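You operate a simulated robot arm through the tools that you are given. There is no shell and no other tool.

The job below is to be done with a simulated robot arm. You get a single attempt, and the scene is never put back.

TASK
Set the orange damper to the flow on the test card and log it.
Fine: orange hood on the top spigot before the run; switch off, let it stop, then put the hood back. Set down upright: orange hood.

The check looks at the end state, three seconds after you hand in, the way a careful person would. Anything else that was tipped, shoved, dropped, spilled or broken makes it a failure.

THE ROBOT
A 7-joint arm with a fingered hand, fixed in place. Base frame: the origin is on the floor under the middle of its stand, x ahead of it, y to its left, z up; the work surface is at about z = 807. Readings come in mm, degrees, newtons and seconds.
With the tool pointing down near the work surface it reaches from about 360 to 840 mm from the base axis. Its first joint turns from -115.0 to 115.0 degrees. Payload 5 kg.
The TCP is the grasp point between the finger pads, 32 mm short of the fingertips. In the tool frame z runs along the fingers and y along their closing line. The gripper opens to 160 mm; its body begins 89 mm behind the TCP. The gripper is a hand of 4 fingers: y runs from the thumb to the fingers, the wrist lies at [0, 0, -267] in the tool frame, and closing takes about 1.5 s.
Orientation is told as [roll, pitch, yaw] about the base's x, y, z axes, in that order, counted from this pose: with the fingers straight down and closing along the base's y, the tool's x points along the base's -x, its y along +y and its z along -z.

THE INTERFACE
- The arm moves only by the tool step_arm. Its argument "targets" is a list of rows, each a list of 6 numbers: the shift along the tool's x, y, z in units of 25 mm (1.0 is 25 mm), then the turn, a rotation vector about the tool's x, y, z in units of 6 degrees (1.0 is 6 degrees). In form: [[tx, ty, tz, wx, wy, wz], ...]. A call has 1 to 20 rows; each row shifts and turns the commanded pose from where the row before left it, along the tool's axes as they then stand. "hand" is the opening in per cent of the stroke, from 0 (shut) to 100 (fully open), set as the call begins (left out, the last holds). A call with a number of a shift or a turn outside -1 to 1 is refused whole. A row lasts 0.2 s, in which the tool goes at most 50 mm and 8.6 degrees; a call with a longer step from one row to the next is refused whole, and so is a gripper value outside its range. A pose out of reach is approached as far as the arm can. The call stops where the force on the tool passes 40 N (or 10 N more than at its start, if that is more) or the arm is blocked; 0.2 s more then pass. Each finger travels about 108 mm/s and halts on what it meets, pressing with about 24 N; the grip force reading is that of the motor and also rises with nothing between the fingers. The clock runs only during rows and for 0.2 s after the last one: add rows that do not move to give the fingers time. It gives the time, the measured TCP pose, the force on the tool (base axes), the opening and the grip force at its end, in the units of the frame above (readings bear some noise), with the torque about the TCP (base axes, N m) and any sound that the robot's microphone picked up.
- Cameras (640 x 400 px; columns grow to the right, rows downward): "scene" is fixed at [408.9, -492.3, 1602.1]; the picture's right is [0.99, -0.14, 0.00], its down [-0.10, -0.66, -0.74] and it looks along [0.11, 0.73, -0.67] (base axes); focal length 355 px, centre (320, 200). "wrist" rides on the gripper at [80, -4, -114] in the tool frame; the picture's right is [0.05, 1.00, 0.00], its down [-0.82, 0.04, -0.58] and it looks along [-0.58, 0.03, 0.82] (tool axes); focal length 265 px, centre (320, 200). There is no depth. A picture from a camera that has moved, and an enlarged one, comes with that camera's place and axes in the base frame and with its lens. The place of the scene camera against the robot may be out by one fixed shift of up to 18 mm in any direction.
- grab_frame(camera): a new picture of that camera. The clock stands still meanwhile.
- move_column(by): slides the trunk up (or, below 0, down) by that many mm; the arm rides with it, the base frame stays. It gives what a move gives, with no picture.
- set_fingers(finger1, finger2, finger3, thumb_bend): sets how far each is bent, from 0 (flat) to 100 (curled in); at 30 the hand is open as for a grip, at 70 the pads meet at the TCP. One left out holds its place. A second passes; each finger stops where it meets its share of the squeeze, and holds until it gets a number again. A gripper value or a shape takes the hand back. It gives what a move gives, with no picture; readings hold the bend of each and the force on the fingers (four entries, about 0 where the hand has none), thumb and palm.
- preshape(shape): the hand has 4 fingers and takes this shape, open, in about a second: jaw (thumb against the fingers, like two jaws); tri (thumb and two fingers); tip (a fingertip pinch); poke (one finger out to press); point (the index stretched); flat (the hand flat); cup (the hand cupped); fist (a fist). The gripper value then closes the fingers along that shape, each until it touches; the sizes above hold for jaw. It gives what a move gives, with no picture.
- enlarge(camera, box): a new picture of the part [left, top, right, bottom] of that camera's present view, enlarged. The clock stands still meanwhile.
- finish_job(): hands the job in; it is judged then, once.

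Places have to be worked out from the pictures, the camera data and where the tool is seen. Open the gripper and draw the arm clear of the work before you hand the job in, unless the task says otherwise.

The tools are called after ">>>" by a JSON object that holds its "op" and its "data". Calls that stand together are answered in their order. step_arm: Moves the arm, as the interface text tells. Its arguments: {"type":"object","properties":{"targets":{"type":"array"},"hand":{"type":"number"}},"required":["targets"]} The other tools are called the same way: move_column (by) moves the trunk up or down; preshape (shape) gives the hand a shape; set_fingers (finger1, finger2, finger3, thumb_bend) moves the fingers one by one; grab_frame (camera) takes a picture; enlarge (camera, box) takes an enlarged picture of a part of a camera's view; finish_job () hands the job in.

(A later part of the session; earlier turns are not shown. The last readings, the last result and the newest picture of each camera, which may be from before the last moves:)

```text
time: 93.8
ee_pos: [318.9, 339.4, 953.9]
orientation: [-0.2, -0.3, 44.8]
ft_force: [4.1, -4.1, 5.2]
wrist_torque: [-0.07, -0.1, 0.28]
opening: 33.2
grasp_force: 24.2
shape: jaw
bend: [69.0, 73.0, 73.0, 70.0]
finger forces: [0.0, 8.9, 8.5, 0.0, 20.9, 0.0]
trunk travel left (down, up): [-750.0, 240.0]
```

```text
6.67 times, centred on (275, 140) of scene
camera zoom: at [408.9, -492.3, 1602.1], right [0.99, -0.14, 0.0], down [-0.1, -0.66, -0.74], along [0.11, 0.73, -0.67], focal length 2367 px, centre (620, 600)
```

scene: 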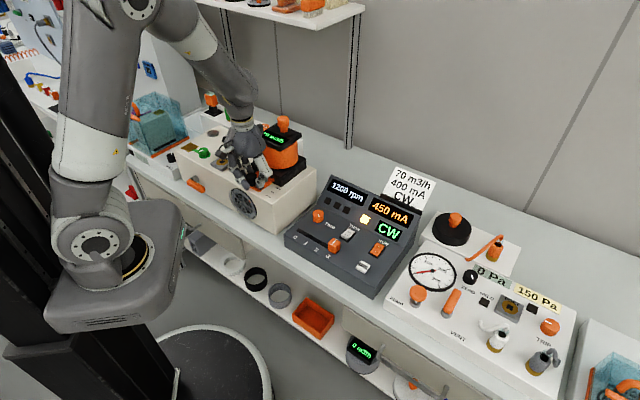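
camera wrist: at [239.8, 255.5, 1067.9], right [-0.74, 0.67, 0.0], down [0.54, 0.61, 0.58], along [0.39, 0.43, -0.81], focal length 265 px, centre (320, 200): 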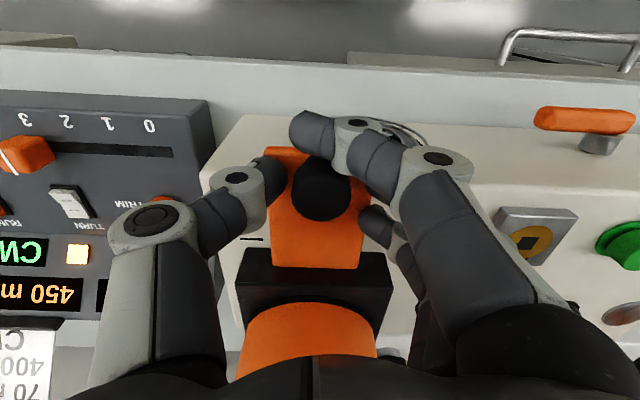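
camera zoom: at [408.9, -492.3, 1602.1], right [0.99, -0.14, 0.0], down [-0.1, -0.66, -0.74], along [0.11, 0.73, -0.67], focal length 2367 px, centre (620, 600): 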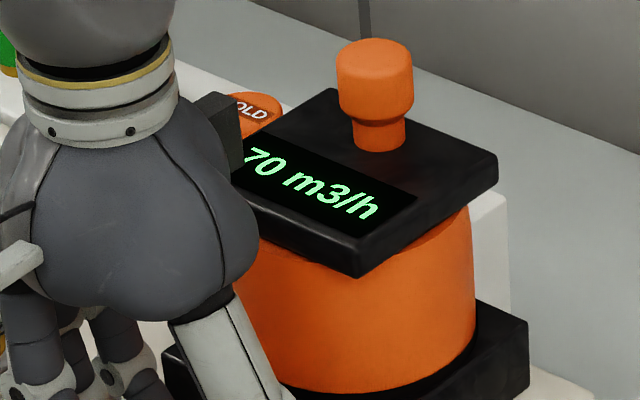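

Settled at 70 m3/h. I open the hand gently and check that the reading holds.

>>> {"op": "step_arm", "data": {"targets": [[0, 0, 0, 0, 0, 0], [0, 0, 0, 0, 0, 0], [0, 0, 0, 0, 0, 0], [0, 0, 0, 0, 0, 0], [0, 0, 0, 0, 0, 0]], "hand": 50}}

>>> {"op": "step_arm", "data": {"targets": [[0, 0, -0.6, 0, 0, 0], [0, 0, -0.8, 0, 0, 0], [0.2, 0, -0.8, 0, 0, 0], [0.2, 0, -0.8, 0, 0, 0], [0.2, 0, -0.8, 0, 0, 0]]}}

>>> {"op": "enlarge", "data": {"camera": "scene", "box": [210, 110, 330, 220]}}

>>> {"op": "grab_frame", "data": {"camera": "wrist"}}

```text
time: 95.0
ee_pos: [318.7, 338.9, 953.7]
orientation: [-0.2, -0.3, 45.0]
ft_force: [-0.1, 0.2, 0.6]
wrist_torque: [0.03, 0.0, -0.03]
opening: 79.6
grasp_force: 0.0
shape: jaw
bend: [72.0, 72.0, 72.0, 70.0]
finger forces: [0.0, 0.0, 0.1, 0.0, 0.1, 0.0]
trunk travel left (down, up): [-750.0, 240.0]
```

```text
time: 96.2
ee_pos: [307.4, 329.5, 1049.7]
orientation: [-0.1, -0.2, 44.9]
ft_force: [0.7, 0.6, 0.8]
wrist_torque: [0.0, -0.01, 0.03]
opening: 79.3
grasp_force: 0.1
shape: jaw
bend: [72.0, 72.0, 72.0, 70.0]
finger forces: [0.0, 0.0, 0.1, 0.0, 0.1, 0.0]
trunk travel left (down, up): [-750.0, 240.0]
```

```text
3.64 times, centred on (270, 165) of scene
camera zoom: at [408.9, -492.3, 1602.1], right [0.99, -0.14, 0.0], down [-0.1, -0.66, -0.74], along [0.11, 0.73, -0.67], focal length 1291 px, centre (502, 327)
```

zoom: 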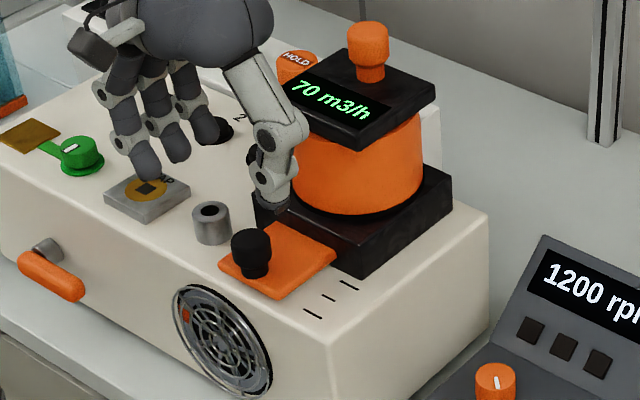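

```text
taken
camera wrist: at [251.8, 269.1, 1164.1], right [-0.74, 0.67, 0.0], down [0.54, 0.61, 0.58], along [0.39, 0.43, -0.81], focal length 265 px, centre (320, 200)
```

wrist: 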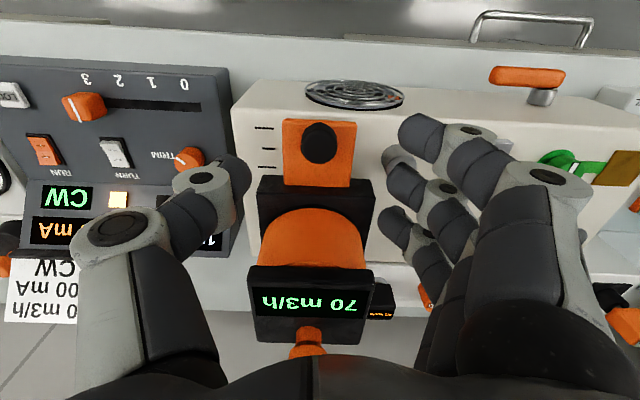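

The flow holds at 70 m3/h with the hand off. Next is the LOG button at about s≈376, n≈474. I travel there at height and form the closed tip probe with the outer fingers curled.

>>> {"op": "step_arm", "data": {"targets": [[0.2, -0.5, 0, 0, 0, 0], [0, -0.98, 0, 0, 0, 0], [0, -0.98, 0, 0, 0, 0], [0, -0.98, 0, 0, 0, 0], [0, -0.98, 0, 0, 0, 0], [0, -0.98, 0, 0, 0, 0], [-0.1, -0.98, 0, 0, 0, 0], [-0.1, -0.98, 0, 0, 0, 0], [-0.1, -0.98, 0, 0, 0, 0], [-0.1, -0.98, 0, 0, 0, 0], [-0.1, -0.98, 0, 0, 0, 0], [-0.1, -0.98, 0, 0, 0, 0], [-0.1, -0.98, 0, 0, 0, 0], [-0.1, -0.98, 0, 0, 0, 0], [-0.1, -0.98, 0, 0, 0, 0], [-0.1, -0.98, 0, 0, 0, 0], [-0.1, -0.5, 0, 0, 0, 0]]}}

>>> {"op": "preshape", "data": {"shape": "tip"}}

>>> {"op": "step_arm", "data": {"targets": [[0, 0, 0, 0, 0, 0], [0, 0, 0, 0, 0, 0], [0, 0, 0, 0, 0, 0], [0, 0, 0, 0, 0, 0], [0, 0, 0, 0, 0, 0], [0, 0, 0, 0, 0, 0], [0, 0, 0, 0, 0, 0], [0, 0, 0, 0, 0, 0]], "hand": 0}}

>>> {"op": "set_fingers", "data": {"finger1": 100, "finger3": 100}}

>>> {"op": "grab_frame", "data": {"camera": "wrist"}}

>>> {"op": "grab_frame", "data": {"camera": "scene"}}

```text
time: 99.8
ee_pos: [600.9, 64.5, 1049.8]
orientation: [-0.3, -0.3, 45.0]
ft_force: [0.0, 0.5, -0.3]
wrist_torque: [0.04, 0.0, 0.01]
opening: 79.2
grasp_force: 0.1
shape: jaw
bend: [72.0, 72.0, 72.0, 70.0]
finger forces: [0.1, 0.0, 0.1, 0.0, 0.0, 0.1]
trunk travel left (down, up): [-750.0, 240.0]
```

```text
time: 100.7
ee_pos: [601.5, 66.7, 1050.3]
orientation: [-0.2, -0.4, 44.9]
ft_force: [-0.4, -0.2, -0.4]
wrist_torque: [-0.02, 0.02, -0.01]
opening: 159.7
grasp_force: 0.1
shape: tip
bend: [1.0, 30.0, 1.0, 30.0]
finger forces: [0.1, 0.0, 0.0, 0.0, 0.0, 0.0]
trunk travel left (down, up): [-750.0, 240.0]
```

```text
time: 102.5
ee_pos: [601.0, 65.9, 1049.9]
orientation: [-0.2, -0.2, 45.0]
ft_force: [1.3, -0.8, -0.6]
wrist_torque: [-0.02, 0.01, 0.03]
opening: 0.0
grasp_force: 24.0
shape: tip
bend: [27.0, 64.0, 27.0, 67.0]
finger forces: [0.0, 0.0, 0.0, 0.0, 0.0, 0.1]
trunk travel left (down, up): [-750.0, 240.0]
```

```text
time: 103.5
ee_pos: [600.5, 66.1, 1050.5]
orientation: [-0.2, -0.3, 45.0]
ft_force: [0.2, -0.7, 0.0]
wrist_torque: [0.02, 0.0, -0.02]
opening: 52.0
grasp_force: 0.2
shape: fingers
bend: [100.0, 64.0, 100.0, 67.0]
finger forces: [0.0, 0.0, 0.0, 0.0, 0.0, 0.0]
trunk travel left (down, up): [-750.0, 240.0]
```

```text
taken
camera wrist: at [546.4, 6.4, 1164.5], right [-0.74, 0.67, 0.0], down [0.54, 0.61, 0.58], along [0.39, 0.43, -0.81], focal length 265 px, centre (320, 200)
```

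wrist: 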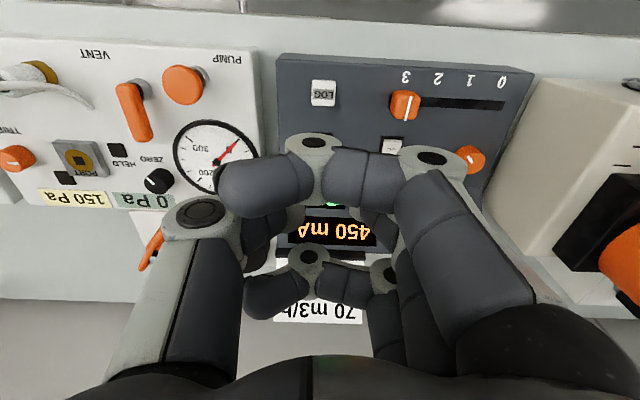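

```text
taken
```

scene: 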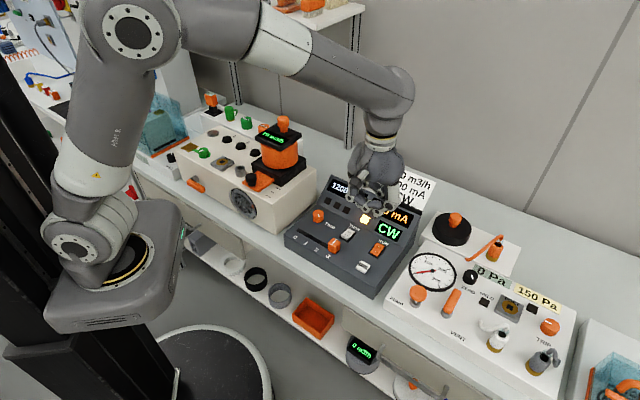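

LOG is at about s≈375, n≈475. I correct by about 3 mm in each axis and come down to just above it.

>>> {"op": "step_arm", "data": {"targets": [[-0.14, 0.12, 0.93, 0, 0, 0], [0, 0, 0.93, 0, 0, 0], [0, 0, 0.93, 0, 0, 0], [0, 0, 0.93, 0, 0, 0], [0, 0, 0.93, 0, 0, 0], [0, 0, 0.93, 0, 0, 0], [0, 0, 0.93, 0, 0, 0], [0, 0, 0.7, 0, 0, 0], [0, 0, 0, 0, 0, 0]]}}

>>> {"op": "grab_frame", "data": {"camera": "wrist"}}

>>> {"op": "enlarge", "data": {"camera": "scene", "box": [330, 215, 410, 285]}}

>>> {"op": "enlarge", "data": {"camera": "scene", "box": [240, 110, 310, 170]}}

```text
time: 105.5
ee_pos: [601.3, 69.1, 868.2]
orientation: [-0.2, -0.3, 45.2]
ft_force: [-0.4, 0.2, 0.7]
wrist_torque: [-0.02, 0.01, 0.03]
opening: 51.7
grasp_force: 0.1
shape: fingers
bend: [100.0, 64.0, 100.0, 67.0]
finger forces: [0.0, 0.0, 0.1, 0.0, 0.0, 0.0]
trunk travel left (down, up): [-750.0, 240.0]
```

```text
taken
camera wrist: at [547.2, 9.9, 982.5], right [-0.74, 0.67, 0.0], down [0.54, 0.61, 0.58], along [0.39, 0.43, -0.81], focal length 265 px, centre (320, 200)
```

wrist: 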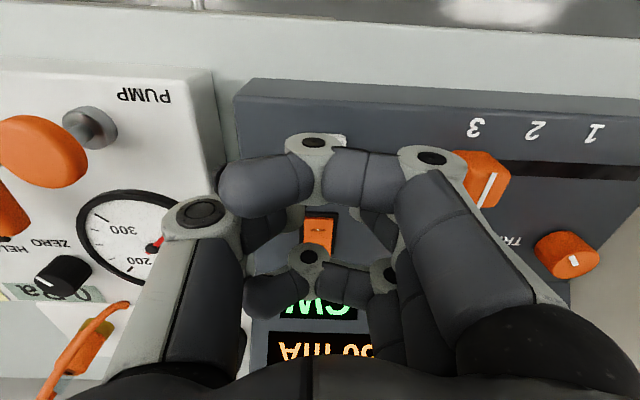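

```text
5.71 times, centred on (370, 250) of scene
camera zoom: at [408.9, -492.3, 1602.1], right [0.99, -0.14, 0.0], down [-0.1, -0.66, -0.74], along [0.11, 0.73, -0.67], focal length 2029 px, centre (34, -86)
```

zoom: 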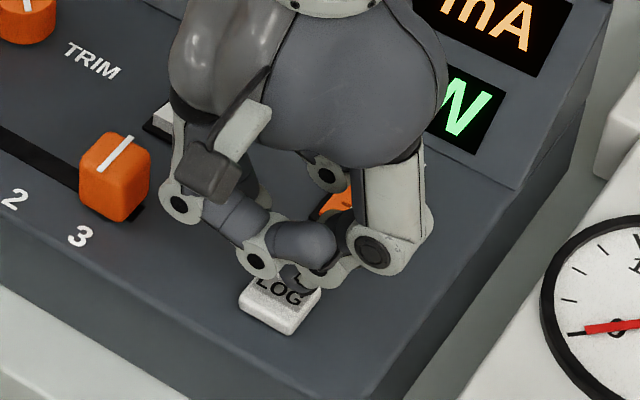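

```text
6.67 times, centred on (275, 140) of scene
camera zoom: at [408.9, -492.3, 1602.1], right [0.99, -0.14, 0.0], down [-0.1, -0.66, -0.74], along [0.11, 0.73, -0.67], focal length 2367 px, centre (620, 600)
```

zoom: 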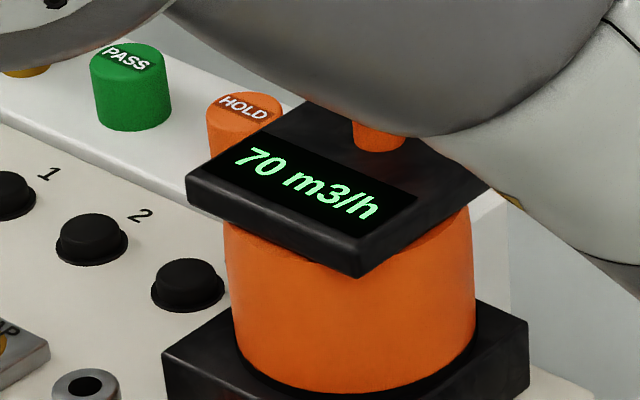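

The reading is still 70 m3/h and the probe is above LOG. I press down in small steps.

>>> {"op": "step_arm", "data": {"targets": [[0, 0, 0.3, 0, 0, 0], [0, 0, 0.2, 0, 0, 0], [0, 0, 0.1, 0, 0, 0], [0, 0, 0, 0, 0, 0]]}}

```text
time: 106.5
ee_pos: [602.2, 68.8, 854.7]
orientation: [-0.1, -0.3, 45.0]
ft_force: [-0.3, 0.1, 1.0]
wrist_torque: [0.03, 0.02, -0.03]
opening: 52.1
grasp_force: 0.0
shape: fingers
bend: [100.0, 65.0, 100.0, 67.0]
finger forces: [0.0, 0.0, 0.0, 0.0, 0.0, 0.0]
trunk travel left (down, up): [-750.0, 240.0]
```

Just at contact with 1 N. I press a few millimetres further.

>>> {"op": "step_arm", "data": {"targets": [[0, 0, 0.1, 0, 0, 0], [0, 0, 0.1, 0, 0, 0], [0, 0, 0, 0, 0, 0]]}}

>>> {"op": "enlarge", "data": {"camera": "scene", "box": [305, 160, 425, 270]}}

```text
time: 107.3
ee_pos: [601.6, 69.6, 850.0]
orientation: [-0.2, -0.3, 45.1]
ft_force: [0.1, -1.1, 6.2]
wrist_torque: [-0.11, 0.03, -0.03]
opening: 51.7
grasp_force: 0.1
shape: fingers
bend: [100.0, 65.0, 100.0, 67.0]
finger forces: [0.1, 0.0, 0.0, 0.0, 0.1, 0.0]
trunk travel left (down, up): [-750.0, 240.0]
heard: click
```

```text
3.64 times, centred on (365, 215) of scene
camera zoom: at [408.9, -492.3, 1602.1], right [0.99, -0.14, 0.0], down [-0.1, -0.66, -0.74], along [0.11, 0.73, -0.67], focal length 1291 px, centre (156, 146)
```

zoom: 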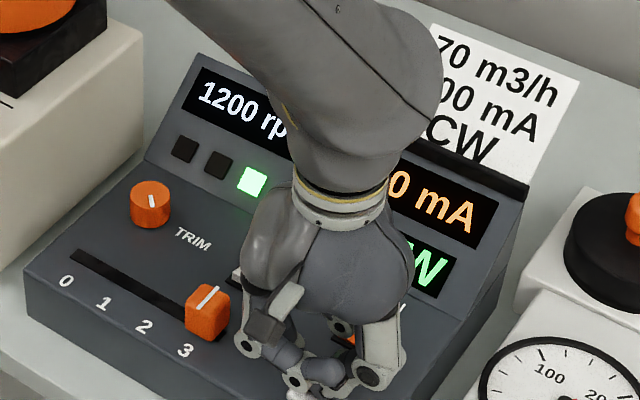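

A click was heard and a log lamp lit green, so the value is logged. I lift off LOG at once and check the console.

>>> {"op": "step_arm", "data": {"targets": [[0, 0, -0.4, 0, 0, 0], [0, 0, -0.8, 0, 0, 0], [0, 0, -0.8, 0, 0, 0], [0, 0, -0.8, 0, 0, 0]]}}

>>> {"op": "grab_frame", "data": {"camera": "wrist"}}

>>> {"op": "enlarge", "data": {"camera": "scene", "box": [305, 160, 425, 270]}}

>>> {"op": "enlarge", "data": {"camera": "scene", "box": [240, 110, 310, 170]}}

```text
time: 108.3
ee_pos: [602.3, 69.3, 920.1]
orientation: [-0.2, -0.4, 44.8]
ft_force: [0.1, 0.2, 0.4]
wrist_torque: [0.04, -0.02, -0.01]
opening: 51.6
grasp_force: 0.0
shape: fingers
bend: [100.0, 65.0, 100.0, 67.0]
finger forces: [0.0, 0.0, 0.0, 0.1, 0.1, 0.1]
trunk travel left (down, up): [-750.0, 240.0]
```

```text
taken
camera wrist: at [547.1, 10.3, 1033.9], right [-0.74, 0.67, 0.0], down [0.54, 0.6, 0.58], along [0.39, 0.43, -0.81], focal length 265 px, centre (320, 200)
```

wrist: 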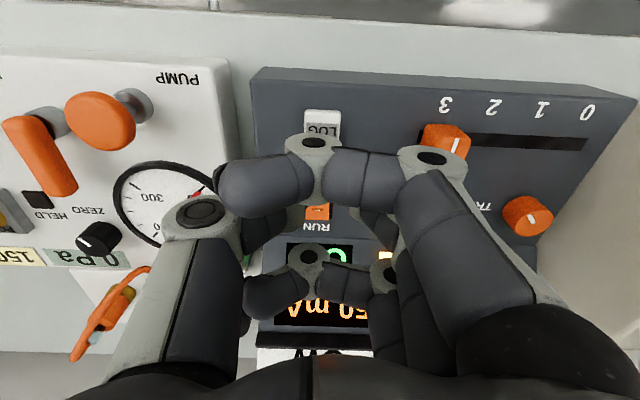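

```text
3.64 times, centred on (365, 215) of scene
camera zoom: at [408.9, -492.3, 1602.1], right [0.99, -0.14, 0.0], down [-0.1, -0.66, -0.74], along [0.11, 0.73, -0.67], focal length 1291 px, centre (156, 146)
```

zoom: 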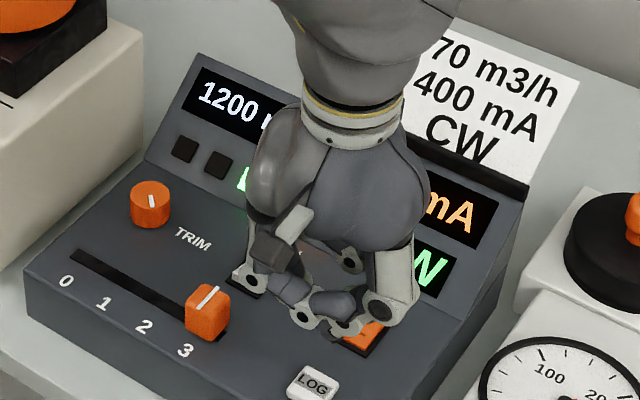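

```text
6.67 times, centred on (275, 140) of scene
camera zoom: at [408.9, -492.3, 1602.1], right [0.99, -0.14, 0.0], down [-0.1, -0.66, -0.74], along [0.11, 0.73, -0.67], focal length 2367 px, centre (620, 600)
```

zoom: 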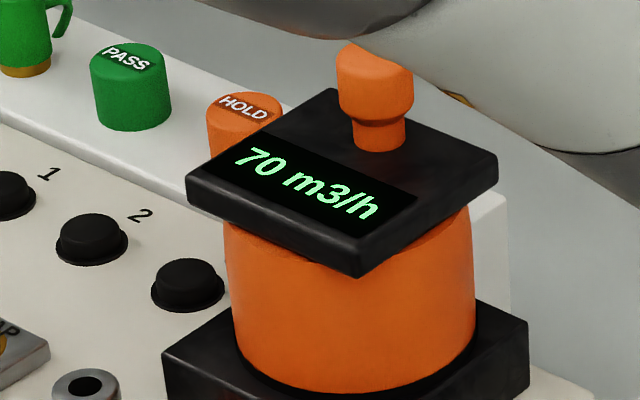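

The third lamp stays green and the display still shows 70 m3/h. Now I switch off: I move the probe over RUN's far half at s≈375, n≈565 and come down to just above it.

>>> {"op": "step_arm", "data": {"targets": [[-0.9, 0.08, 0, 0, 0, 0], [-0.9, 0, 0, 0, 0, 0], [-0.9, 0, 0, 0, 0, 0], [-0.9, 0, 0, 0, 0, 0], [0, 0, 0.9, 0, 0, 0], [0, 0, 0.9, 0, 0, 0], [0, 0, 0.5, 0, 0, 0], [0, 0, 0, 0, 0, 0]]}}

>>> {"op": "grab_frame", "data": {"camera": "wrist"}}

>>> {"op": "enlarge", "data": {"camera": "scene", "box": [345, 205, 425, 275]}}

```text
time: 110.1
ee_pos: [663.6, 134.9, 863.7]
orientation: [-0.2, -0.4, 44.8]
ft_force: [0.0, -0.2, -0.8]
wrist_torque: [-0.02, 0.01, 0.01]
opening: 51.9
grasp_force: 0.0
shape: fingers
bend: [100.0, 65.0, 100.0, 67.0]
finger forces: [0.0, 0.0, 0.1, 0.0, 0.0, 0.0]
trunk travel left (down, up): [-750.0, 240.0]
```

```text
taken
camera wrist: at [608.3, 75.9, 977.1], right [-0.74, 0.67, 0.0], down [0.54, 0.61, 0.58], along [0.39, 0.43, -0.81], focal length 265 px, centre (320, 200)
```

wrist: 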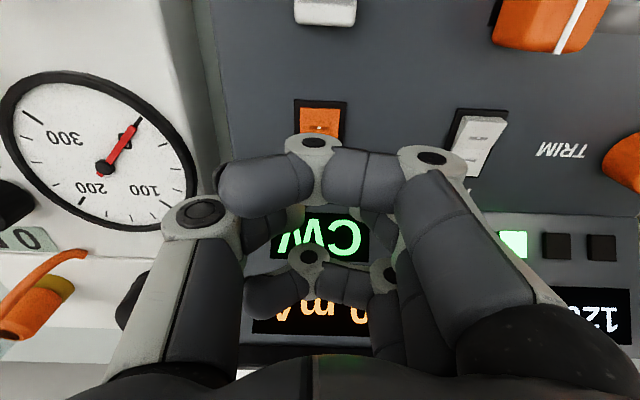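

```text
5.71 times, centred on (385, 240) of scene
camera zoom: at [408.9, -492.3, 1602.1], right [0.99, -0.14, 0.0], down [-0.1, -0.66, -0.74], along [0.11, 0.73, -0.67], focal length 2029 px, centre (-51, -29)
```

zoom: 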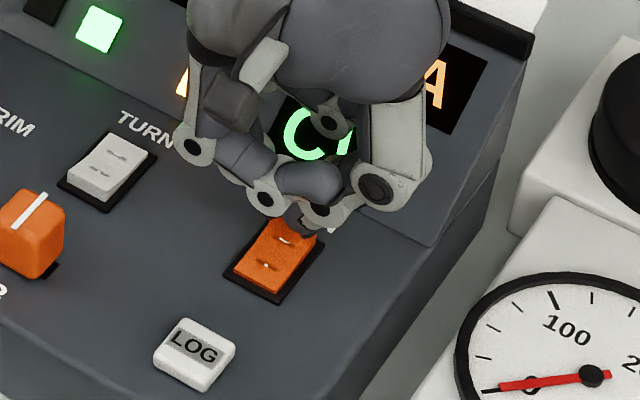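

The tip is above RUN's far half. I press down in small steps to switch off.

>>> {"op": "step_arm", "data": {"targets": [[0, 0, 0.2, 0, 0, 0], [0, 0, 0.15, 0, 0, 0], [0, 0, 0.1, 0, 0, 0], [0, 0, 0, 0, 0, 0]]}}

>>> {"op": "enlarge", "data": {"camera": "scene", "box": [305, 160, 425, 270]}}

```text
time: 111.1
ee_pos: [665.3, 135.1, 852.1]
orientation: [-0.2, -0.4, 45.0]
ft_force: [-0.6, 0.6, 6.0]
wrist_torque: [-0.04, 0.02, -0.04]
opening: 51.9
grasp_force: 0.0
shape: fingers
bend: [100.0, 65.0, 100.0, 68.0]
finger forces: [0.0, 0.0, 0.0, 0.0, 0.0, 0.0]
trunk travel left (down, up): [-750.0, 240.0]
```

```text
3.64 times, centred on (365, 215) of scene
camera zoom: at [408.9, -492.3, 1602.1], right [0.99, -0.14, 0.0], down [-0.1, -0.66, -0.74], along [0.11, 0.73, -0.67], focal length 1291 px, centre (156, 146)
```

zoom: 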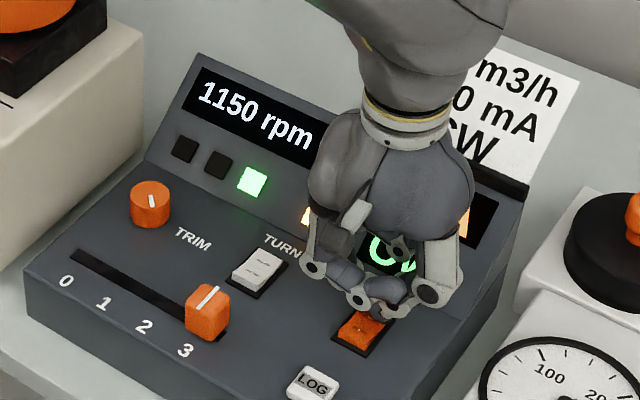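

The speed is falling to 1150 rpm, so RUN has switched off. I lift away and wait while the fan runs down.

>>> {"op": "step_arm", "data": {"targets": [[0, 0, -0.4, 0, 0, 0], [0, 0, -1, 0, 0, 0], [0, 0, -1, 0, 0, 0], [0, 0, -1, 0, 0, 0], [0.5, 0.5, -1, 0, 0, 0], [0.5, 0.8, -1, 0, 0, 0], [0.5, 0.8, -1, 0, 0, 0]]}}

>>> {"op": "enlarge", "data": {"camera": "scene", "box": [305, 160, 425, 270]}}

>>> {"op": "enlarge", "data": {"camera": "scene", "box": [220, 110, 320, 210]}}

```text
time: 112.7
ee_pos: [598.6, 146.4, 1010.8]
orientation: [-0.2, -0.3, 44.9]
ft_force: [0.9, -0.2, -0.5]
wrist_torque: [-0.02, -0.01, 0.0]
opening: 51.9
grasp_force: 0.1
shape: fingers
bend: [100.0, 65.0, 100.0, 68.0]
finger forces: [0.0, 0.1, 0.0, 0.0, 0.0, 0.0]
trunk travel left (down, up): [-750.0, 240.0]
```

```text
3.64 times, centred on (365, 215) of scene
camera zoom: at [408.9, -492.3, 1602.1], right [0.99, -0.14, 0.0], down [-0.1, -0.66, -0.74], along [0.11, 0.73, -0.67], focal length 1291 px, centre (156, 146)
```

zoom: 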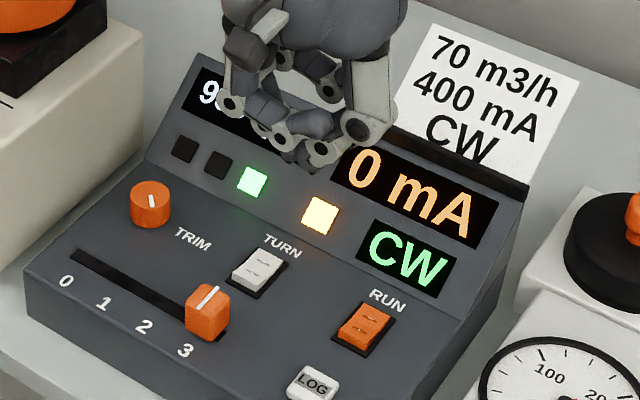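

```text
4.00 times, centred on (270, 160) of scene
camera zoom: at [408.9, -492.3, 1602.1], right [0.99, -0.14, 0.0], down [-0.1, -0.66, -0.74], along [0.11, 0.73, -0.67], focal length 1420 px, centre (520, 360)
```

zoom: 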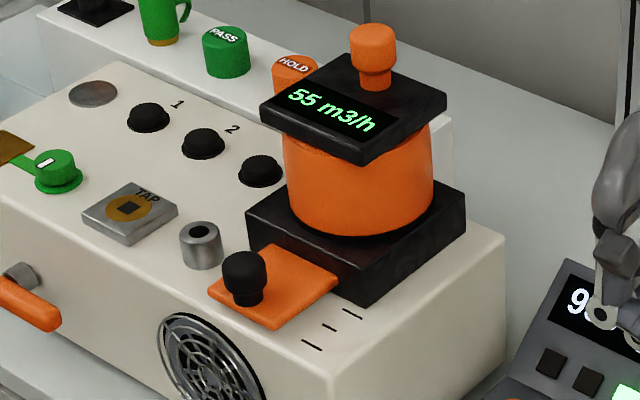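

Current is 0 mA and the flow is falling. While it runs down I rise, turn the hand back to yaw -45°, and reopen the jaw.

>>> {"op": "step_arm", "data": {"targets": [[0, 0, -0.45, 0, 0, 1], [0, 0, -0.45, 0, 0, 1], [0, 0, -0.45, 0, 0, 1], [0, 0, -0.45, 0, 0, 1], [0, 0, -0.45, 0, 0, 1], [0, 0, -0.45, 0, 0, 1], [0, 0, -0.45, 0, 0, 1], [0, 0, -0.45, 0, 0, 1], [0, 0, -0.45, 0, 0, 1], [0, 0, -0.45, 0, 0, 1], [0, 0, -0.45, 0, 0, 1], [0, 0, -0.45, 0, 0, 1], [0, 0, -0.45, 0, 0, 1], [0, 0, -0.45, 0, 0, 1], [0, 0, -0.45, 0, 0, 1]]}}

>>> {"op": "preshape", "data": {"shape": "jaw"}}

>>> {"op": "step_arm", "data": {"targets": [[0.95, 0.2, 0, 0, 0, 0], [0.95, 0.2, 0, 0, 0, 0], [0.95, 0.2, 0, 0, 0, 0], [0.95, 0.2, 0, 0, 0, 0], [0.95, 0.2, 0, 0, 0, 0], [0.95, 0.2, 0, 0, 0, 0], [0.95, 0.2, 0, 0, 0, 0], [0.95, 0.2, 0, 0, 0, 0], [0, 0, 0, 0, 0, 0], [0, 0, 0, 0, 0, 0], [0, 0, 0, 0, 0, 0], [0, 0, 0, 0, 0, 0], [0, 0, 0, 0, 0, 0], [0, 0, 0, 0, 0, 0]], "hand": 50}}

>>> {"op": "grab_frame", "data": {"camera": "scene"}}

>>> {"op": "enlarge", "data": {"camera": "scene", "box": [305, 160, 425, 270]}}

>>> {"op": "grab_frame", "data": {"camera": "wrist"}}

```text
time: 115.9
ee_pos: [599.6, 145.8, 1178.7]
orientation: [0.2, -0.2, -45.1]
ft_force: [0.9, 0.4, 0.0]
wrist_torque: [0.02, 0.0, -0.03]
opening: 51.8
grasp_force: 0.1
shape: fingers
bend: [100.0, 65.0, 100.0, 68.0]
finger forces: [0.0, 0.0, 0.0, 0.0, 0.0, 0.1]
trunk travel left (down, up): [-750.0, 240.0]
```

```text
time: 116.8
ee_pos: [598.5, 145.1, 1178.7]
orientation: [0.3, -0.3, -45.0]
ft_force: [-0.5, -0.6, 0.5]
wrist_torque: [-0.02, -0.01, 0.02]
opening: 160.2
grasp_force: 0.0
shape: jaw
bend: [30.0, 30.0, 30.0, 30.0]
finger forces: [0.1, 0.0, 0.0, 0.1, 0.0, 0.0]
trunk travel left (down, up): [-750.0, 240.0]
```

```text
time: 119.8
ee_pos: [492.6, 308.9, 1179.7]
orientation: [0.3, -0.2, -45.1]
ft_force: [-1.0, 0.6, -0.6]
wrist_torque: [-0.02, 0.03, -0.01]
opening: 80.6
grasp_force: 0.1
shape: jaw
bend: [72.0, 72.0, 72.0, 70.0]
finger forces: [0.1, 0.0, 0.1, 0.0, 0.1, 0.0]
trunk travel left (down, up): [-750.0, 240.0]
```

```text
taken
```

scene: 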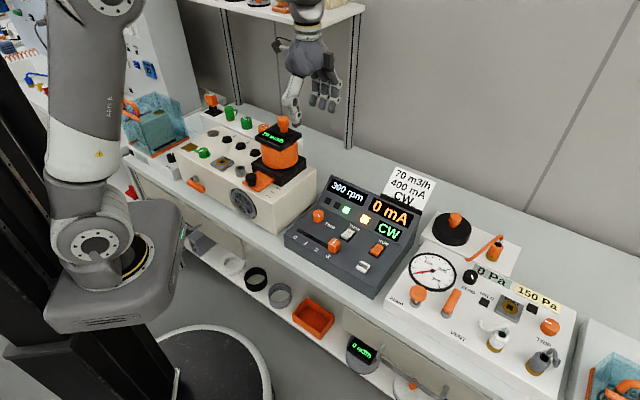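

```text
3.64 times, centred on (365, 215) of scene
camera zoom: at [408.9, -492.3, 1602.1], right [0.99, -0.14, 0.0], down [-0.1, -0.66, -0.74], along [0.11, 0.73, -0.67], focal length 1291 px, centre (156, 146)
```

zoom: 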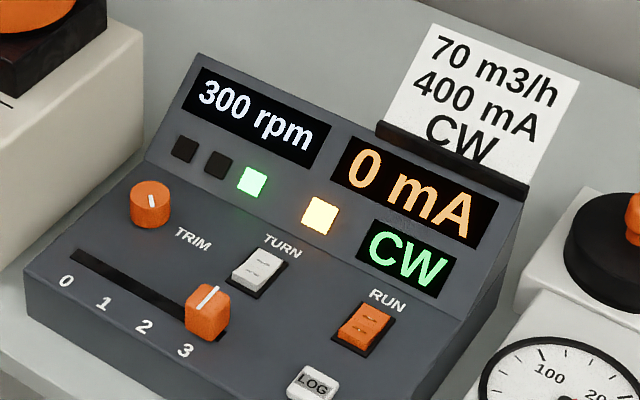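

```text
taken
camera wrist: at [431.3, 363.0, 1293.2], right [0.67, 0.74, 0.0], down [0.6, -0.55, 0.58], along [0.43, -0.39, -0.81], focal length 265 px, centre (320, 200)
```

wrist: 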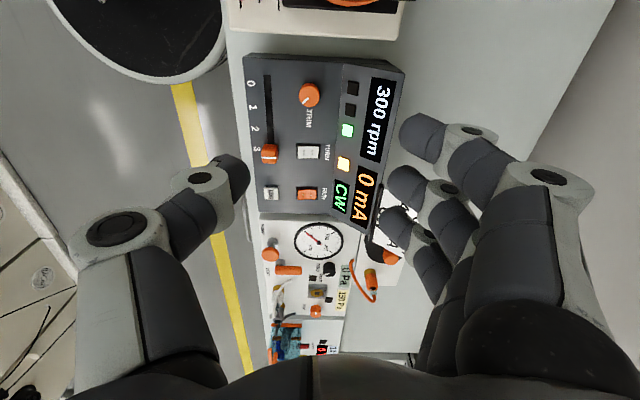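

300 rpm and falling, so I wait four more seconds in place.

>>> {"op": "step_arm", "data": {"targets": [[0, 0, 0, 0, 0, 0], [0, 0, 0, 0, 0, 0], [0, 0, 0, 0, 0, 0], [0, 0, 0, 0, 0, 0], [0, 0, 0, 0, 0, 0], [0, 0, 0, 0, 0, 0], [0, 0, 0, 0, 0, 0], [0, 0, 0, 0, 0, 0], [0, 0, 0, 0, 0, 0], [0, 0, 0, 0, 0, 0], [0, 0, 0, 0, 0, 0], [0, 0, 0, 0, 0, 0], [0, 0, 0, 0, 0, 0], [0, 0, 0, 0, 0, 0], [0, 0, 0, 0, 0, 0], [0, 0, 0, 0, 0, 0], [0, 0, 0, 0, 0, 0], [0, 0, 0, 0, 0, 0], [0, 0, 0, 0, 0, 0], [0, 0, 0, 0, 0, 0]]}}

>>> {"op": "enlarge", "data": {"camera": "scene", "box": [305, 160, 425, 270]}}

>>> {"op": "enlarge", "data": {"camera": "scene", "box": [220, 110, 320, 210]}}

```text
time: 124.0
ee_pos: [492.0, 308.4, 1178.6]
orientation: [0.3, -0.2, -45.1]
ft_force: [-0.1, -0.2, 0.6]
wrist_torque: [0.01, -0.01, 0.0]
opening: 80.9
grasp_force: 0.0
shape: jaw
bend: [72.0, 72.0, 72.0, 70.0]
finger forces: [0.0, 0.0, 0.0, 0.1, 0.0, 0.0]
trunk travel left (down, up): [-750.0, 240.0]
```

```text
3.64 times, centred on (365, 215) of scene
camera zoom: at [408.9, -492.3, 1602.1], right [0.99, -0.14, 0.0], down [-0.1, -0.66, -0.74], along [0.11, 0.73, -0.67], focal length 1291 px, centre (156, 146)
```

zoom: 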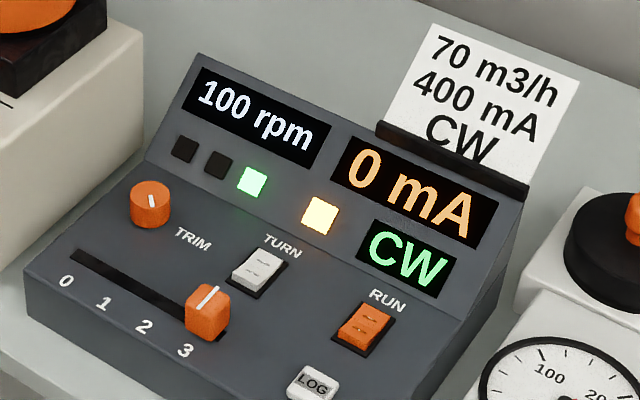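

```text
4.00 times, centred on (270, 160) of scene
camera zoom: at [408.9, -492.3, 1602.1], right [0.99, -0.14, 0.0], down [-0.1, -0.66, -0.74], along [0.11, 0.73, -0.67], focal length 1420 px, centre (520, 360)
```

zoom: 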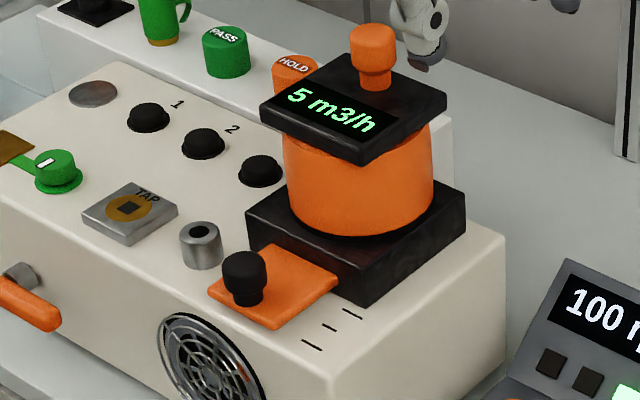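

The speed is 100 rpm and decaying slowly. I wait another four seconds twice before touching the hood.

>>> {"op": "step_arm", "data": {"targets": [[0, 0, 0, 0, 0, 0], [0, 0, 0, 0, 0, 0], [0, 0, 0, 0, 0, 0], [0, 0, 0, 0, 0, 0], [0, 0, 0, 0, 0, 0], [0, 0, 0, 0, 0, 0], [0, 0, 0, 0, 0, 0], [0, 0, 0, 0, 0, 0], [0, 0, 0, 0, 0, 0], [0, 0, 0, 0, 0, 0], [0, 0, 0, 0, 0, 0], [0, 0, 0, 0, 0, 0], [0, 0, 0, 0, 0, 0], [0, 0, 0, 0, 0, 0], [0, 0, 0, 0, 0, 0], [0, 0, 0, 0, 0, 0], [0, 0, 0, 0, 0, 0], [0, 0, 0, 0, 0, 0], [0, 0, 0, 0, 0, 0], [0, 0, 0, 0, 0, 0]]}}

>>> {"op": "step_arm", "data": {"targets": [[0, 0, 0, 0, 0, 0], [0, 0, 0, 0, 0, 0], [0, 0, 0, 0, 0, 0], [0, 0, 0, 0, 0, 0], [0, 0, 0, 0, 0, 0], [0, 0, 0, 0, 0, 0], [0, 0, 0, 0, 0, 0], [0, 0, 0, 0, 0, 0], [0, 0, 0, 0, 0, 0], [0, 0, 0, 0, 0, 0], [0, 0, 0, 0, 0, 0], [0, 0, 0, 0, 0, 0], [0, 0, 0, 0, 0, 0], [0, 0, 0, 0, 0, 0], [0, 0, 0, 0, 0, 0], [0, 0, 0, 0, 0, 0], [0, 0, 0, 0, 0, 0], [0, 0, 0, 0, 0, 0], [0, 0, 0, 0, 0, 0], [0, 0, 0, 0, 0, 0]]}}

>>> {"op": "enlarge", "data": {"camera": "scene", "box": [305, 160, 425, 270]}}

>>> {"op": "enlarge", "data": {"camera": "scene", "box": [220, 110, 320, 210]}}

```text
time: 128.2
ee_pos: [491.4, 308.2, 1179.2]
orientation: [0.2, -0.2, -45.1]
ft_force: [0.2, -0.3, 0.5]
wrist_torque: [0.0, -0.01, 0.03]
opening: 81.0
grasp_force: 0.1
shape: jaw
bend: [72.0, 72.0, 72.0, 70.0]
finger forces: [0.1, 0.0, 0.0, 0.0, 0.0, 0.0]
trunk travel left (down, up): [-750.0, 240.0]
```

```text
time: 132.4
ee_pos: [491.6, 309.0, 1180.1]
orientation: [0.3, -0.1, -45.0]
ft_force: [0.7, -0.5, -0.4]
wrist_torque: [-0.01, 0.0, -0.01]
opening: 80.7
grasp_force: 0.1
shape: jaw
bend: [72.0, 72.0, 72.0, 70.0]
finger forces: [0.2, 0.1, 0.0, 0.1, 0.1, 0.0]
trunk travel left (down, up): [-750.0, 240.0]
```

```text
3.64 times, centred on (365, 215) of scene
camera zoom: at [408.9, -492.3, 1602.1], right [0.99, -0.14, 0.0], down [-0.1, -0.66, -0.74], along [0.11, 0.73, -0.67], focal length 1291 px, centre (156, 146)
```

zoom: 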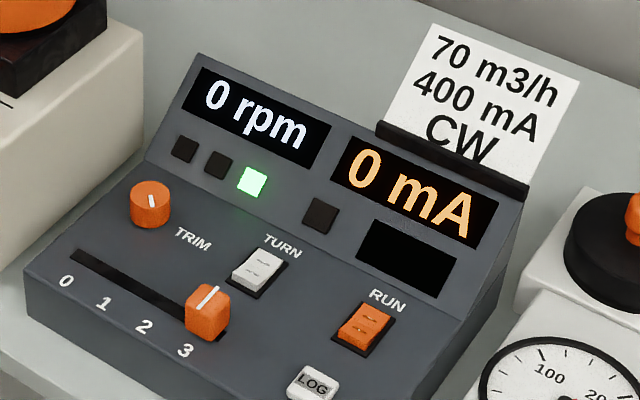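

```text
4.00 times, centred on (270, 160) of scene
camera zoom: at [408.9, -492.3, 1602.1], right [0.99, -0.14, 0.0], down [-0.1, -0.66, -0.74], along [0.11, 0.73, -0.67], focal length 1420 px, centre (520, 360)
```

zoom: 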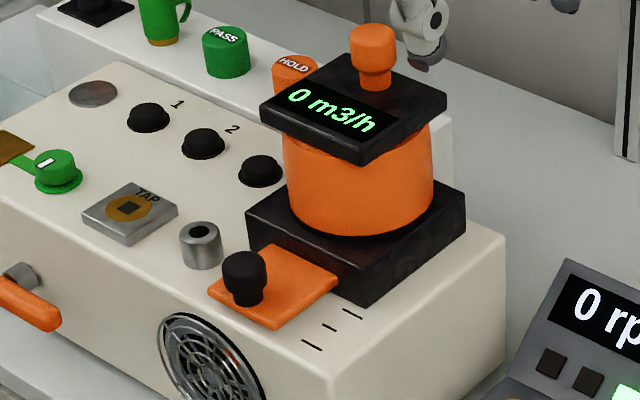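

0 rpm, 0 m3/h and the direction panel is off, so the fan has stopped. I move above the hood's knob.

>>> {"op": "step_arm", "data": {"targets": [[0.82, 0.25, 0, 0, 0, 0], [0.82, 0.25, 0, 0, 0, 0], [0.82, 0.25, 0, 0, 0, 0], [0.82, 0.25, 0, 0, 0, 0], [0.82, 0.25, 0, 0, 0, 0], [0.82, 0.25, 0, 0, 0, 0], [0.82, 0.25, 0, 0, 0, 0], [0, 0, 0.8, 0, 0, 0], [0, 0, 0.8, 0, 0, 0], [0, 0, 0, 0, 0, 0]]}}

>>> {"op": "grab_frame", "data": {"camera": "wrist"}}

>>> {"op": "enlarge", "data": {"camera": "wrist", "box": [220, 40, 400, 180]}}

```text
time: 134.6
ee_pos: [421.4, 442.2, 1138.2]
orientation: [0.3, -0.2, -45.1]
ft_force: [-0.6, -0.2, -0.6]
wrist_torque: [0.01, -0.02, 0.01]
opening: 80.7
grasp_force: 0.1
shape: jaw
bend: [72.0, 72.0, 72.0, 70.0]
finger forces: [0.0, 0.1, 0.0, 0.1, 0.1, 0.1]
trunk travel left (down, up): [-750.0, 240.0]
```

```text
taken
camera wrist: at [360.6, 495.8, 1252.5], right [0.67, 0.74, 0.0], down [0.6, -0.55, 0.58], along [0.43, -0.39, -0.81], focal length 265 px, centre (320, 200)
```

wrist: 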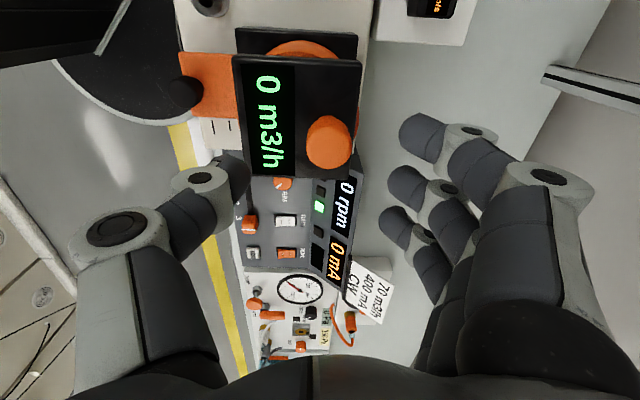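

```text
2.86 times, centred on (310, 110) of wrist
camera zoom: at [360.6, 495.8, 1252.5], right [0.67, 0.74, 0.0], down [0.6, -0.55, 0.58], along [0.43, -0.39, -0.81], focal length 758 px, centre (349, 457)
```

zoom: 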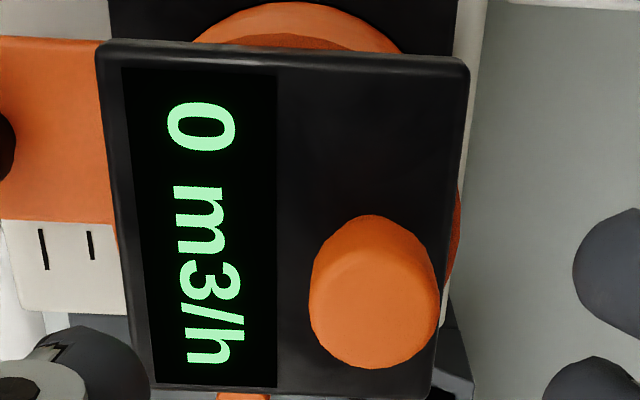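

The knob is at about s≈-12, n≈616. The grip closes about 5 mm beyond the TCP in n, so I aim at n≈611 and lower to z≈1078.

>>> {"op": "step_arm", "data": {"targets": [[-0.11, 0.03, 0.8, 0, 0, 0], [0, 0, 0.8, 0, 0, 0], [0, 0, 0.8, 0, 0, 0], [0, 0, 0, 0, 0, 0]]}}

>>> {"op": "grab_frame", "data": {"camera": "wrist"}}

>>> {"op": "enlarge", "data": {"camera": "scene", "box": [240, 90, 320, 160]}}

```text
time: 135.6
ee_pos: [425.8, 441.3, 1077.2]
orientation: [0.3, -0.2, -45.1]
ft_force: [-0.6, 0.5, 0.4]
wrist_torque: [-0.02, 0.01, 0.01]
opening: 81.0
grasp_force: 0.2
shape: jaw
bend: [72.0, 72.0, 72.0, 70.0]
finger forces: [0.0, 0.0, 0.0, 0.0, 0.0, 0.0]
trunk travel left (down, up): [-750.0, 240.0]
```

```text
taken
camera wrist: at [364.6, 494.6, 1192.0], right [0.67, 0.74, 0.01], down [0.6, -0.55, 0.58], along [0.43, -0.39, -0.81], focal length 265 px, centre (320, 200)
```

wrist: 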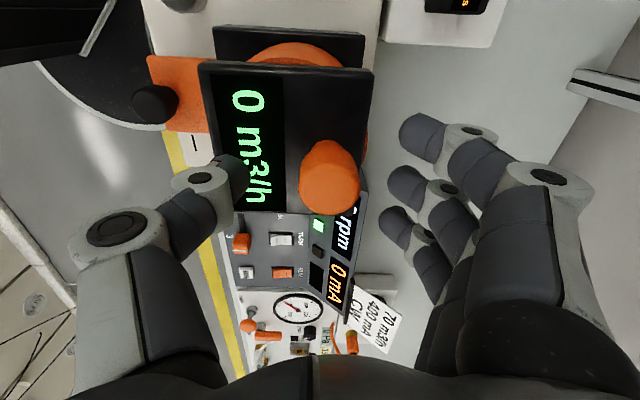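

```text
5.71 times, centred on (280, 125) of scene
camera zoom: at [408.9, -492.3, 1602.1], right [0.99, -0.14, 0.0], down [-0.1, -0.66, -0.74], along [0.11, 0.73, -0.67], focal length 2029 px, centre (549, 629)
```

zoom: 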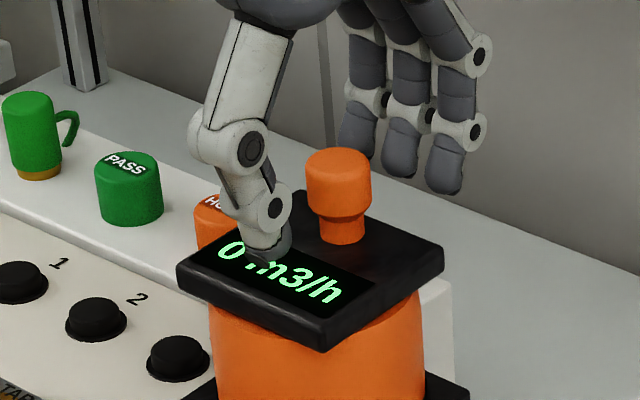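

Well placed. I lower 6 mm to z≈1071 and close on the knob.

>>> {"op": "step_arm", "data": {"targets": [[0, 0, 0.24, 0, 0, 0], [0, 0, 0, 0, 0, 0]]}}

>>> {"op": "step_arm", "data": {"targets": [[0, 0, 0, 0, 0, 0], [0, 0, 0, 0, 0, 0], [0, 0, 0, 0, 0, 0], [0, 0, 0, 0, 0, 0], [0, 0, 0, 0, 0, 0], [0, 0, 0, 0, 0, 0], [0, 0, 0, 0, 0, 0], [0, 0, 0, 0, 0, 0]], "hand": 10}}

>>> {"op": "grab_frame", "data": {"camera": "wrist"}}

```text
time: 136.2
ee_pos: [425.1, 441.0, 1071.6]
orientation: [0.2, -0.2, -45.1]
ft_force: [0.6, -0.1, 0.5]
wrist_torque: [-0.01, 0.0, -0.01]
opening: 80.7
grasp_force: 0.2
shape: jaw
bend: [72.0, 72.0, 72.0, 70.0]
finger forces: [0.1, 0.1, 0.0, 0.0, 0.0, 0.0]
trunk travel left (down, up): [-750.0, 240.0]
```

```text
time: 138.0
ee_pos: [424.9, 440.0, 1072.4]
orientation: [0.2, -0.2, -45.1]
ft_force: [-1.9, -2.3, 0.0]
wrist_torque: [0.08, -0.03, 0.03]
opening: 7.4
grasp_force: 24.4
shape: jaw
bend: [68.0, 72.0, 68.0, 71.0]
finger forces: [0.0, 13.6, 0.0, 0.0, 16.7, 0.0]
trunk travel left (down, up): [-750.0, 240.0]
```

```text
taken
camera wrist: at [363.7, 494.4, 1186.0], right [0.67, 0.74, 0.0], down [0.6, -0.55, 0.58], along [0.43, -0.39, -0.81], focal length 265 px, centre (320, 200)
```

wrist: 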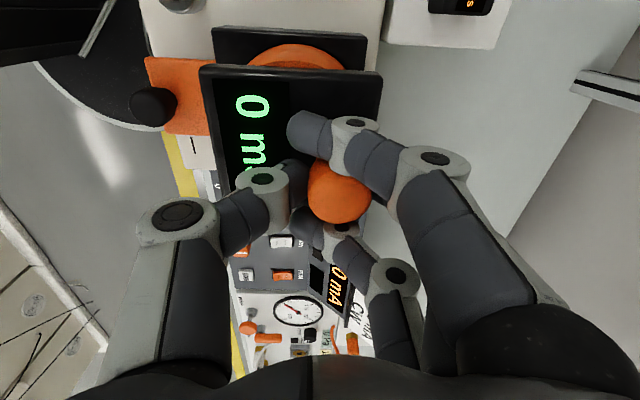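

Gripped as before. I lift straight up to clear the ring.

>>> {"op": "step_arm", "data": {"targets": [[0, 0, -0.3, 0, 0, 0], [0, 0, -0.4, 0, 0, 0], [0, 0, -0.5, 0, 0, 0], [0, 0, -0.6, 0, 0, 0], [0, 0, -0.4, 0, 0, 0], [0, 0, 0, 0, 0, 0]]}}

>>> {"op": "enlarge", "data": {"camera": "scene", "box": [225, 80, 335, 190]}}

>>> {"op": "grab_frame", "data": {"camera": "wrist"}}

```text
time: 139.4
ee_pos: [424.0, 440.8, 1128.3]
orientation: [0.2, -0.2, -45.1]
ft_force: [-0.1, 0.0, -3.1]
wrist_torque: [0.04, -0.02, -0.01]
opening: 6.8
grasp_force: 23.9
shape: jaw
bend: [68.0, 72.0, 68.0, 71.0]
finger forces: [0.5, 14.1, 0.1, 0.0, 14.2, 0.1]
trunk travel left (down, up): [-750.0, 240.0]
```

```text
3.64 times, centred on (280, 135) of scene
camera zoom: at [408.9, -492.3, 1602.1], right [0.99, -0.14, 0.0], down [-0.1, -0.66, -0.74], along [0.11, 0.73, -0.67], focal length 1291 px, centre (466, 436)
```

zoom: 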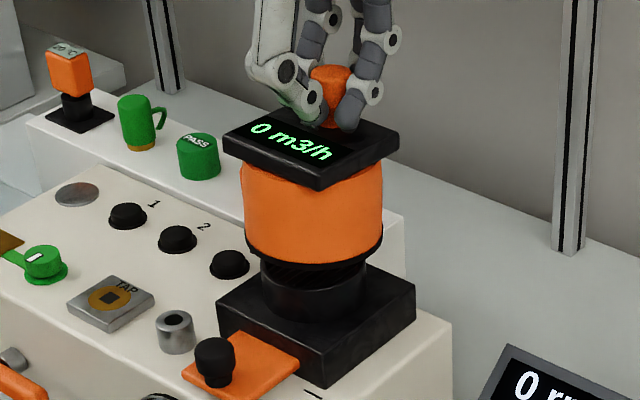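

```text
taken
camera wrist: at [364.0, 494.8, 1241.1], right [0.67, 0.74, 0.0], down [0.6, -0.55, 0.58], along [0.43, -0.39, -0.81], focal length 265 px, centre (320, 200)
```

wrist: 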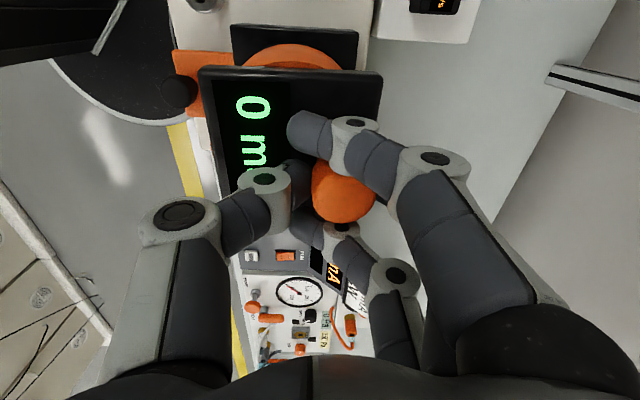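

The hood is clear and hanging steady. I retrace the carrying path in reverse: right to s≈128, then outward and down behind the console.

>>> {"op": "step_arm", "data": {"targets": [[-0.7, 0, 0, 0, 0, 0], [-0.7, 0, 0, 0, 0, 0], [-0.7, 0, 0, 0, 0, 0], [-0.7, 0, 0, 0, 0, 0], [-0.7, 0, 0, 0, 0, 0], [-0.7, 0, 0, 0, 0, 0], [-0.7, 0, 0, 0, 0, 0], [-0.7, 0, 0, 0, 0, 0], [0, 0.68, 0, 0, 0, 0], [0, 0.68, 0, 0, 0, 0], [0, 0.68, 0, 0, 0, 0], [0, 0.68, 0, 0, 0, 0], [0, 0.68, 0, 0, 0, 0], [0, 0.68, 0, 0, 0, 0], [0, 0, 0, 0, 0, 0]]}}

>>> {"op": "grab_frame", "data": {"camera": "scene"}}

```text
time: 142.6
ee_pos: [595.3, 412.8, 1128.0]
orientation: [0.3, -0.2, -44.9]
ft_force: [0.9, 0.1, -3.1]
wrist_torque: [0.03, -0.06, 0.0]
opening: 7.5
grasp_force: 24.5
shape: jaw
bend: [68.0, 72.0, 68.0, 71.0]
finger forces: [0.6, 14.1, 0.0, 0.0, 14.0, 0.1]
trunk travel left (down, up): [-750.0, 240.0]
```

```text
taken
```

scene: 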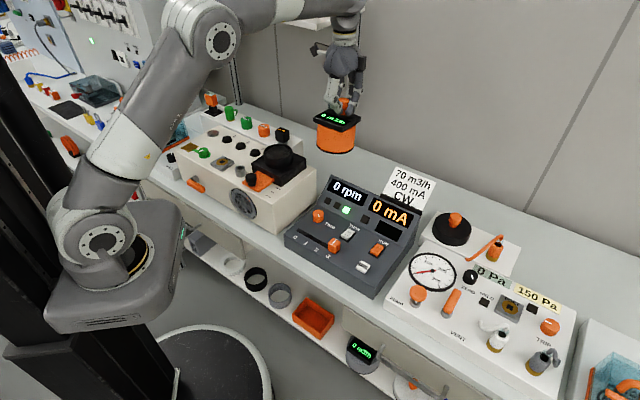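

At s≈129, n≈713, all steady. I continue outward and down to TCP z≈932, below shelf height.

>>> {"op": "step_arm", "data": {"targets": [[0, 0.75, 0.75, 0, 0, 0], [0, 0.75, 0.75, 0, 0, 0], [0, 0.75, 0.75, 0, 0, 0], [0, 0.75, 0.75, 0, 0, 0], [0, 0, 0.75, 0, 0, 0], [0, 0, 0.75, 0, 0, 0], [0, 0, 0.75, 0, 0, 0], [0, 0, 0.75, 0, 0, 0], [0, 0, 0.75, 0, 0, 0], [0, 0, 0.75, 0, 0, 0], [0, 0, 0.35, 0, 0, 0], [0, 0, 0, 0, 0, 0]]}}

>>> {"op": "grab_frame", "data": {"camera": "scene"}}

>>> {"op": "grab_frame", "data": {"camera": "wrist"}}

```text
time: 145.2
ee_pos: [650.9, 466.5, 929.9]
orientation: [0.3, -0.1, -45.0]
ft_force: [0.6, 0.1, -3.5]
wrist_torque: [0.03, -0.03, -0.01]
opening: 7.4
grasp_force: 24.1
shape: jaw
bend: [68.0, 72.0, 68.0, 71.0]
finger forces: [0.4, 14.1, 0.0, 0.0, 14.1, 0.0]
trunk travel left (down, up): [-750.0, 240.0]
```

```text
taken
```

scene: 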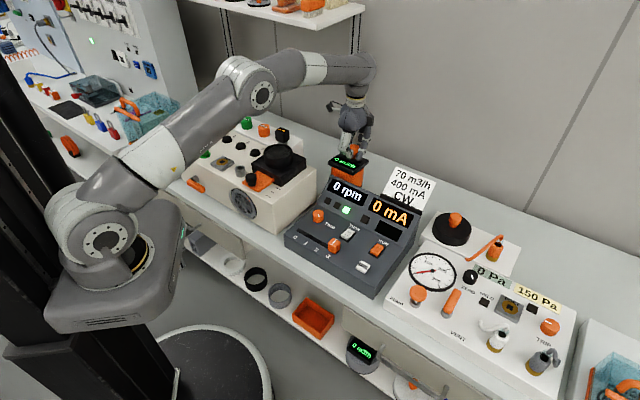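

```text
taken
camera wrist: at [589.2, 520.4, 1044.2], right [0.67, 0.74, 0.0], down [0.6, -0.55, 0.58], along [0.43, -0.39, -0.81], focal length 265 px, centre (320, 200)
```

wrist: 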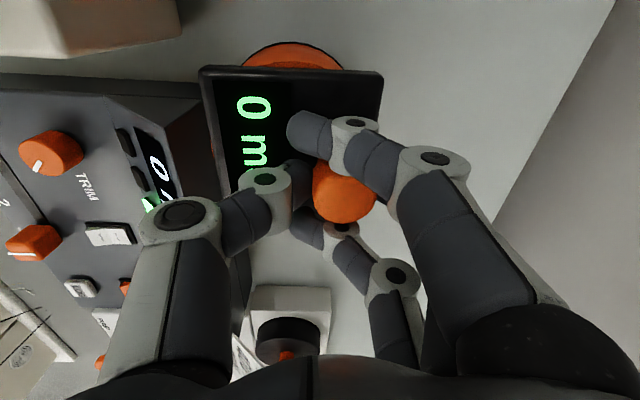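

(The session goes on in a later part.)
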